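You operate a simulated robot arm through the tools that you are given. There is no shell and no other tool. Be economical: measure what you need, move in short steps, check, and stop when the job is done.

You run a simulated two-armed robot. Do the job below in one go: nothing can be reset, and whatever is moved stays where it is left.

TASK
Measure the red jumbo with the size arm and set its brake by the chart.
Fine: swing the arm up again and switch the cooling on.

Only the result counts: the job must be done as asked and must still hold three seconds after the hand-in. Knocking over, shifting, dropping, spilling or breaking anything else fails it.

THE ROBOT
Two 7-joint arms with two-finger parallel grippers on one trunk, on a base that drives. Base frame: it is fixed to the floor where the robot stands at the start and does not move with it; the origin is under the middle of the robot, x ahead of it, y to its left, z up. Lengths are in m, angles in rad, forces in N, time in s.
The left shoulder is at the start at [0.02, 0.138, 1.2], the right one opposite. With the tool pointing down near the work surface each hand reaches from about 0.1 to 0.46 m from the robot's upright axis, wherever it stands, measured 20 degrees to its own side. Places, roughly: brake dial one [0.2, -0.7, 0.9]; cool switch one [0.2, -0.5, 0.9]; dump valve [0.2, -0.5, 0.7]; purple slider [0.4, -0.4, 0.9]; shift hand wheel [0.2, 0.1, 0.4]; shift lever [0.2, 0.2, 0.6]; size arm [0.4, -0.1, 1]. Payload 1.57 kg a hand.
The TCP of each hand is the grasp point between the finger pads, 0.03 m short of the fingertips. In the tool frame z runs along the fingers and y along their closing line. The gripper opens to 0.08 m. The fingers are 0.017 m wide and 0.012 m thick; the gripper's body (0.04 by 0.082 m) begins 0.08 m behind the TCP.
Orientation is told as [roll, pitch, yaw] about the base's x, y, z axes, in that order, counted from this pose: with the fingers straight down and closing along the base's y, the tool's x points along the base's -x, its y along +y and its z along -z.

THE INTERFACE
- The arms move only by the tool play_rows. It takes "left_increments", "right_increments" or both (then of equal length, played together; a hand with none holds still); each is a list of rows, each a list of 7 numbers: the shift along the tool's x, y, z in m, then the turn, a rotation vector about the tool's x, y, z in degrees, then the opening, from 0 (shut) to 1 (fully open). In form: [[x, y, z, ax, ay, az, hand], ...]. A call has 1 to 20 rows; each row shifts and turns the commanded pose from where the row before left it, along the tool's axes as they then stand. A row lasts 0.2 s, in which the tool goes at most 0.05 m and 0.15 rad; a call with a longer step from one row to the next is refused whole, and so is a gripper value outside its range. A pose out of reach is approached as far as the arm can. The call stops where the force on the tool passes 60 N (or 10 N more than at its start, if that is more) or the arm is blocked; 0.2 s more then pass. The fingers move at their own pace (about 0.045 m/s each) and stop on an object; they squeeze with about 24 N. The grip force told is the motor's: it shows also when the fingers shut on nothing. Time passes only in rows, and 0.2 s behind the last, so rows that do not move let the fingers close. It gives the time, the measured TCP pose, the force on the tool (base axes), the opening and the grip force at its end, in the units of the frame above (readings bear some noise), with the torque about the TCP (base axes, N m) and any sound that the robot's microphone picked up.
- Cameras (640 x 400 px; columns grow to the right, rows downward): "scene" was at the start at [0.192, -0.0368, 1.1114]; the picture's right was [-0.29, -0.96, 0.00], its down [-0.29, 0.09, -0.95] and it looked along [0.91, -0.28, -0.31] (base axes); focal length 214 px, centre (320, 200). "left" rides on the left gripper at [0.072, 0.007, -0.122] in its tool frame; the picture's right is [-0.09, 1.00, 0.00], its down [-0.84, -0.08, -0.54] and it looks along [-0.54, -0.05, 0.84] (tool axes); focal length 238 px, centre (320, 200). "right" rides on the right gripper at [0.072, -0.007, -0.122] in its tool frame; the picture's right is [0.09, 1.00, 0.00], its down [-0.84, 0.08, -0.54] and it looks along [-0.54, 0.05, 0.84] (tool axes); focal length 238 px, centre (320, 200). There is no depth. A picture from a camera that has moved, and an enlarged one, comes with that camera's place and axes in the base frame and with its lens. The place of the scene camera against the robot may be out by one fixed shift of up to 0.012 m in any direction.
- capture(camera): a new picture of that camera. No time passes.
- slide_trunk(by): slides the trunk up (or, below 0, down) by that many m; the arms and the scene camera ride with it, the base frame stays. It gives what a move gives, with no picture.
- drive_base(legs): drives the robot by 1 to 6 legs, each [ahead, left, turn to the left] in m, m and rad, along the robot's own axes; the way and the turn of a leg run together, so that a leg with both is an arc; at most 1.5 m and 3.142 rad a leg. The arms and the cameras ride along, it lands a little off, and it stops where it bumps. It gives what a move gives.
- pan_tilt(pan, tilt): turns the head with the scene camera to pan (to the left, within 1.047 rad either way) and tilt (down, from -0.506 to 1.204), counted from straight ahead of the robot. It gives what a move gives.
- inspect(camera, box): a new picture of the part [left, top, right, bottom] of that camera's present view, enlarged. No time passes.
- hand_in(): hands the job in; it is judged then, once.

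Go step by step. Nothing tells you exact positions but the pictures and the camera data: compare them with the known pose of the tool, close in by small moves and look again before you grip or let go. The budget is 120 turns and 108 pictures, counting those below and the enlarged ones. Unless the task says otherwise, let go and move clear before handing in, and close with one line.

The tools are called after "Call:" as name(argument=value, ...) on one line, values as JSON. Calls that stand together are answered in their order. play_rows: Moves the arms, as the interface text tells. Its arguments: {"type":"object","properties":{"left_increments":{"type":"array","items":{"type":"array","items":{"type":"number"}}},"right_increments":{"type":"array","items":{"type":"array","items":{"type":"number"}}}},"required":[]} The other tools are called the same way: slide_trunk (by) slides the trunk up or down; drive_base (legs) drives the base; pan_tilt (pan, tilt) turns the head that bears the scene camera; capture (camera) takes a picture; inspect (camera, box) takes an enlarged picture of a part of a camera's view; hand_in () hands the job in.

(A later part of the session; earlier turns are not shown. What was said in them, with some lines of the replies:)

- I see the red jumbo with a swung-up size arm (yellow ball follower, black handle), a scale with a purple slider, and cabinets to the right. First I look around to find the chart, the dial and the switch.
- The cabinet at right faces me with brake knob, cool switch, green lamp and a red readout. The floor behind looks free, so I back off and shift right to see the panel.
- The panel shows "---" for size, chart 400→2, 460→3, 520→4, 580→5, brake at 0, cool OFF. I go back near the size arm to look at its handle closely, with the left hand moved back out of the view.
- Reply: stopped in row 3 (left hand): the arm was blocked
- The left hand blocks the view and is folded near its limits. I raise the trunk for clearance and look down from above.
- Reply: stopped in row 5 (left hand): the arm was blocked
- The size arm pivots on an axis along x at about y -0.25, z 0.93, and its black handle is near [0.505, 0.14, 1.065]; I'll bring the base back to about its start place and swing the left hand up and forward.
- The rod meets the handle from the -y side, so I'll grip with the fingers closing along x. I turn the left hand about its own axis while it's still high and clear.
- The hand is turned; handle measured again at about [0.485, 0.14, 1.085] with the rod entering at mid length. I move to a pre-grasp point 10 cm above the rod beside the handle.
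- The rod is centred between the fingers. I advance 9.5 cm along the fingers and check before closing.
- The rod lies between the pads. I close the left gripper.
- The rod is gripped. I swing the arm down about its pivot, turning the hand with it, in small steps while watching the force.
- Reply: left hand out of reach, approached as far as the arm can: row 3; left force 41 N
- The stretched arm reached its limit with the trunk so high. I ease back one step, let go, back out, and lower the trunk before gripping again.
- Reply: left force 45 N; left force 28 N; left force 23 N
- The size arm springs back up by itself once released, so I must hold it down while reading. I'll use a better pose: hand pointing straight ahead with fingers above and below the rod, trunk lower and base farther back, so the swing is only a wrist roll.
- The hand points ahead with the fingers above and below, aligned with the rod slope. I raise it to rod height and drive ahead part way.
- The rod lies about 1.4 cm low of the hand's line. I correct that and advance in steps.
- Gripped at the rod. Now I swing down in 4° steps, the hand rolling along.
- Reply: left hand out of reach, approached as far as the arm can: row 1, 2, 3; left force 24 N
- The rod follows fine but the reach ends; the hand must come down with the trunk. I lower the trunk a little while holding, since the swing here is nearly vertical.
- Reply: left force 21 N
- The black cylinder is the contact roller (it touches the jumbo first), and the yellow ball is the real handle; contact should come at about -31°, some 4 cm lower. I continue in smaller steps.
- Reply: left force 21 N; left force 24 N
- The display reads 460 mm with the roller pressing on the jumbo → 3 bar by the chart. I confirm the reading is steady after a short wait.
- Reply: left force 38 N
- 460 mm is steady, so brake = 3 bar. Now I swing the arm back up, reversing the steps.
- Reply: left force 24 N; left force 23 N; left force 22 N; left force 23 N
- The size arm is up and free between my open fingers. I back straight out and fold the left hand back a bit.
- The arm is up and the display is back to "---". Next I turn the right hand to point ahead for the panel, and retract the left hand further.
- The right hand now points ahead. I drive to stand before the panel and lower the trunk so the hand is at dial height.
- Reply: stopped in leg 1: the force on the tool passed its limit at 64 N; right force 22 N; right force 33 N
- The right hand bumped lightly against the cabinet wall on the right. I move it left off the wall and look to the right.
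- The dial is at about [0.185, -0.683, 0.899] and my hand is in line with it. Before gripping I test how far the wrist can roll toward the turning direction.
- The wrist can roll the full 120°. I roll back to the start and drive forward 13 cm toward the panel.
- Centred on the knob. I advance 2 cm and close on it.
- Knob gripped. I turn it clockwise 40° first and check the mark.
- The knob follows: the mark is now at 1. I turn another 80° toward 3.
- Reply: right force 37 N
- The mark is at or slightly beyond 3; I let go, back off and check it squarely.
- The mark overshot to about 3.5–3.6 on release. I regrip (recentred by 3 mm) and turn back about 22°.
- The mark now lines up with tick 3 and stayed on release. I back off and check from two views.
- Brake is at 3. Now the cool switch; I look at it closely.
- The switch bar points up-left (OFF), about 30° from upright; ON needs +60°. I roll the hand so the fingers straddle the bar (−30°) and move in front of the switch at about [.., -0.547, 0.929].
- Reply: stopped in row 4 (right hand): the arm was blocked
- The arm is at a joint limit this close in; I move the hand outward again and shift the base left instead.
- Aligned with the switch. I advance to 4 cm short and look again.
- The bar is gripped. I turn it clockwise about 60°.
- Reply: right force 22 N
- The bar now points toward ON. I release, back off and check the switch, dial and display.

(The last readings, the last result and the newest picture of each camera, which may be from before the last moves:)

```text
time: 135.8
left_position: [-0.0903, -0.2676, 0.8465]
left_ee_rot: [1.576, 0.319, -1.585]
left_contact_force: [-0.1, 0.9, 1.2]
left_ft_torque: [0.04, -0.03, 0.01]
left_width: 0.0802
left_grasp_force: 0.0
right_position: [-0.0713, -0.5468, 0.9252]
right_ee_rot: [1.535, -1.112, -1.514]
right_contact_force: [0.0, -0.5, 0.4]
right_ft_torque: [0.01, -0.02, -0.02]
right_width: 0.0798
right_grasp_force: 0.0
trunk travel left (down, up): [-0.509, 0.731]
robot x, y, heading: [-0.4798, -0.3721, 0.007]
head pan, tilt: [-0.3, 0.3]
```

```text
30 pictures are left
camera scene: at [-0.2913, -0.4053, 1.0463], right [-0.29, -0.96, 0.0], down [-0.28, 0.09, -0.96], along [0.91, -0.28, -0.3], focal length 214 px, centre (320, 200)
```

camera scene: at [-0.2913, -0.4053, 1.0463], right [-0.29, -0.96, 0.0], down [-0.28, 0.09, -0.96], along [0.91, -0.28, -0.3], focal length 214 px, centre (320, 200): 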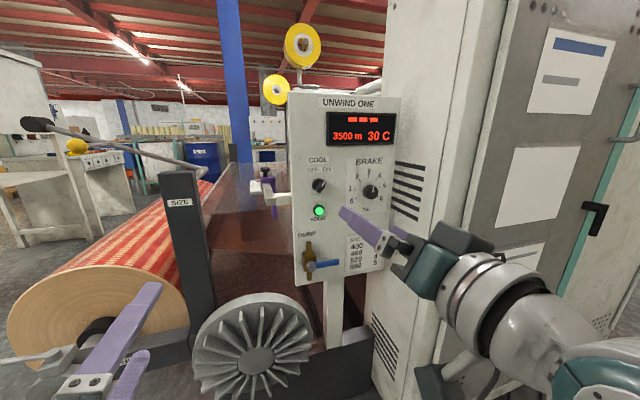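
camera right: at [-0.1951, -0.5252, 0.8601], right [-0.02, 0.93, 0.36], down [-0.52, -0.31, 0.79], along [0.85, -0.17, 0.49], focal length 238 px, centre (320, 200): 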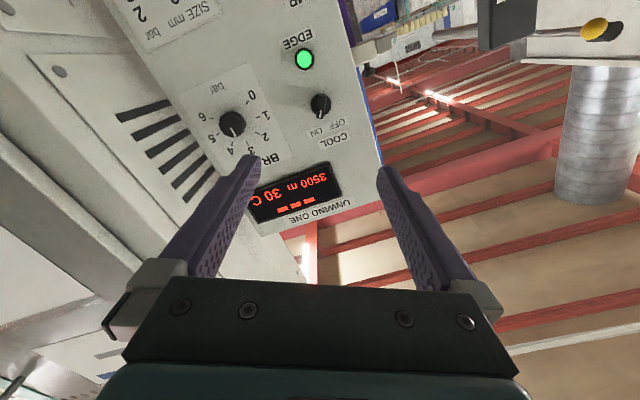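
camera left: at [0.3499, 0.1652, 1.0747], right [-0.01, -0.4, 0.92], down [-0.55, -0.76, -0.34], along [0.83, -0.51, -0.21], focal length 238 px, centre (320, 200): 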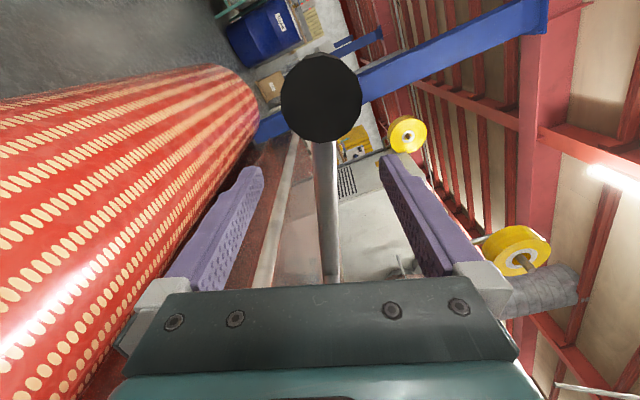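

Call:
inspect(camera="scene", box=[292, 145, 396, 225])

Call:
inspect(camera="right", box=[200, 70, 360, 170])

```text
5.00 times, centred on (344, 185) of scene
camera zoom: at [-0.2913, -0.4053, 1.0463], right [-0.29, -0.96, 0.0], down [-0.28, 0.09, -0.96], along [0.91, -0.28, -0.3], focal length 1072 px, centre (200, 275)
```

zoom: 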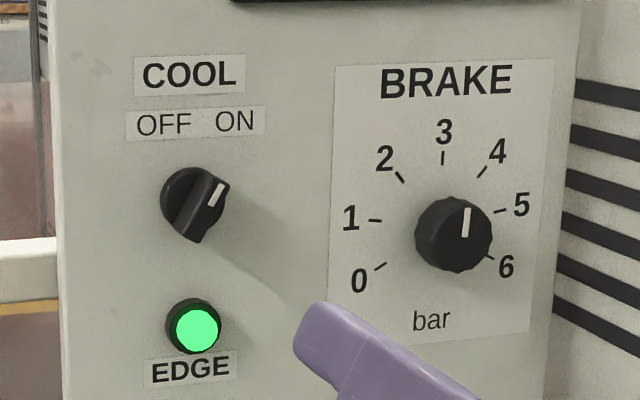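

```text
4.00 times, centred on (280, 120) of right
camera zoom: at [-0.1951, -0.5252, 0.8601], right [-0.02, 0.93, 0.36], down [-0.52, -0.31, 0.79], along [0.85, -0.17, 0.49], focal length 953 px, centre (480, 520)
```

zoom: 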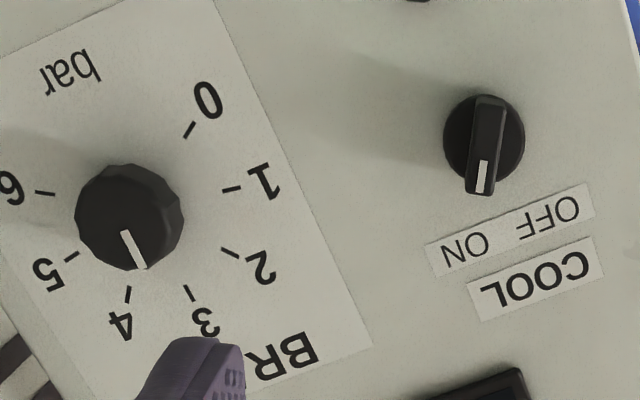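

The brake mark sits on 3, the cooling switch points to ON, the size arm is up and both hands are open and clear.

Call:
hand_in()

```text
The job is handed in.
```

The red jumbo measured 460 mm. By the chart I set its brake to 3 bar, swung the size arm back up, switched the cooling to ON, and handed the job in.
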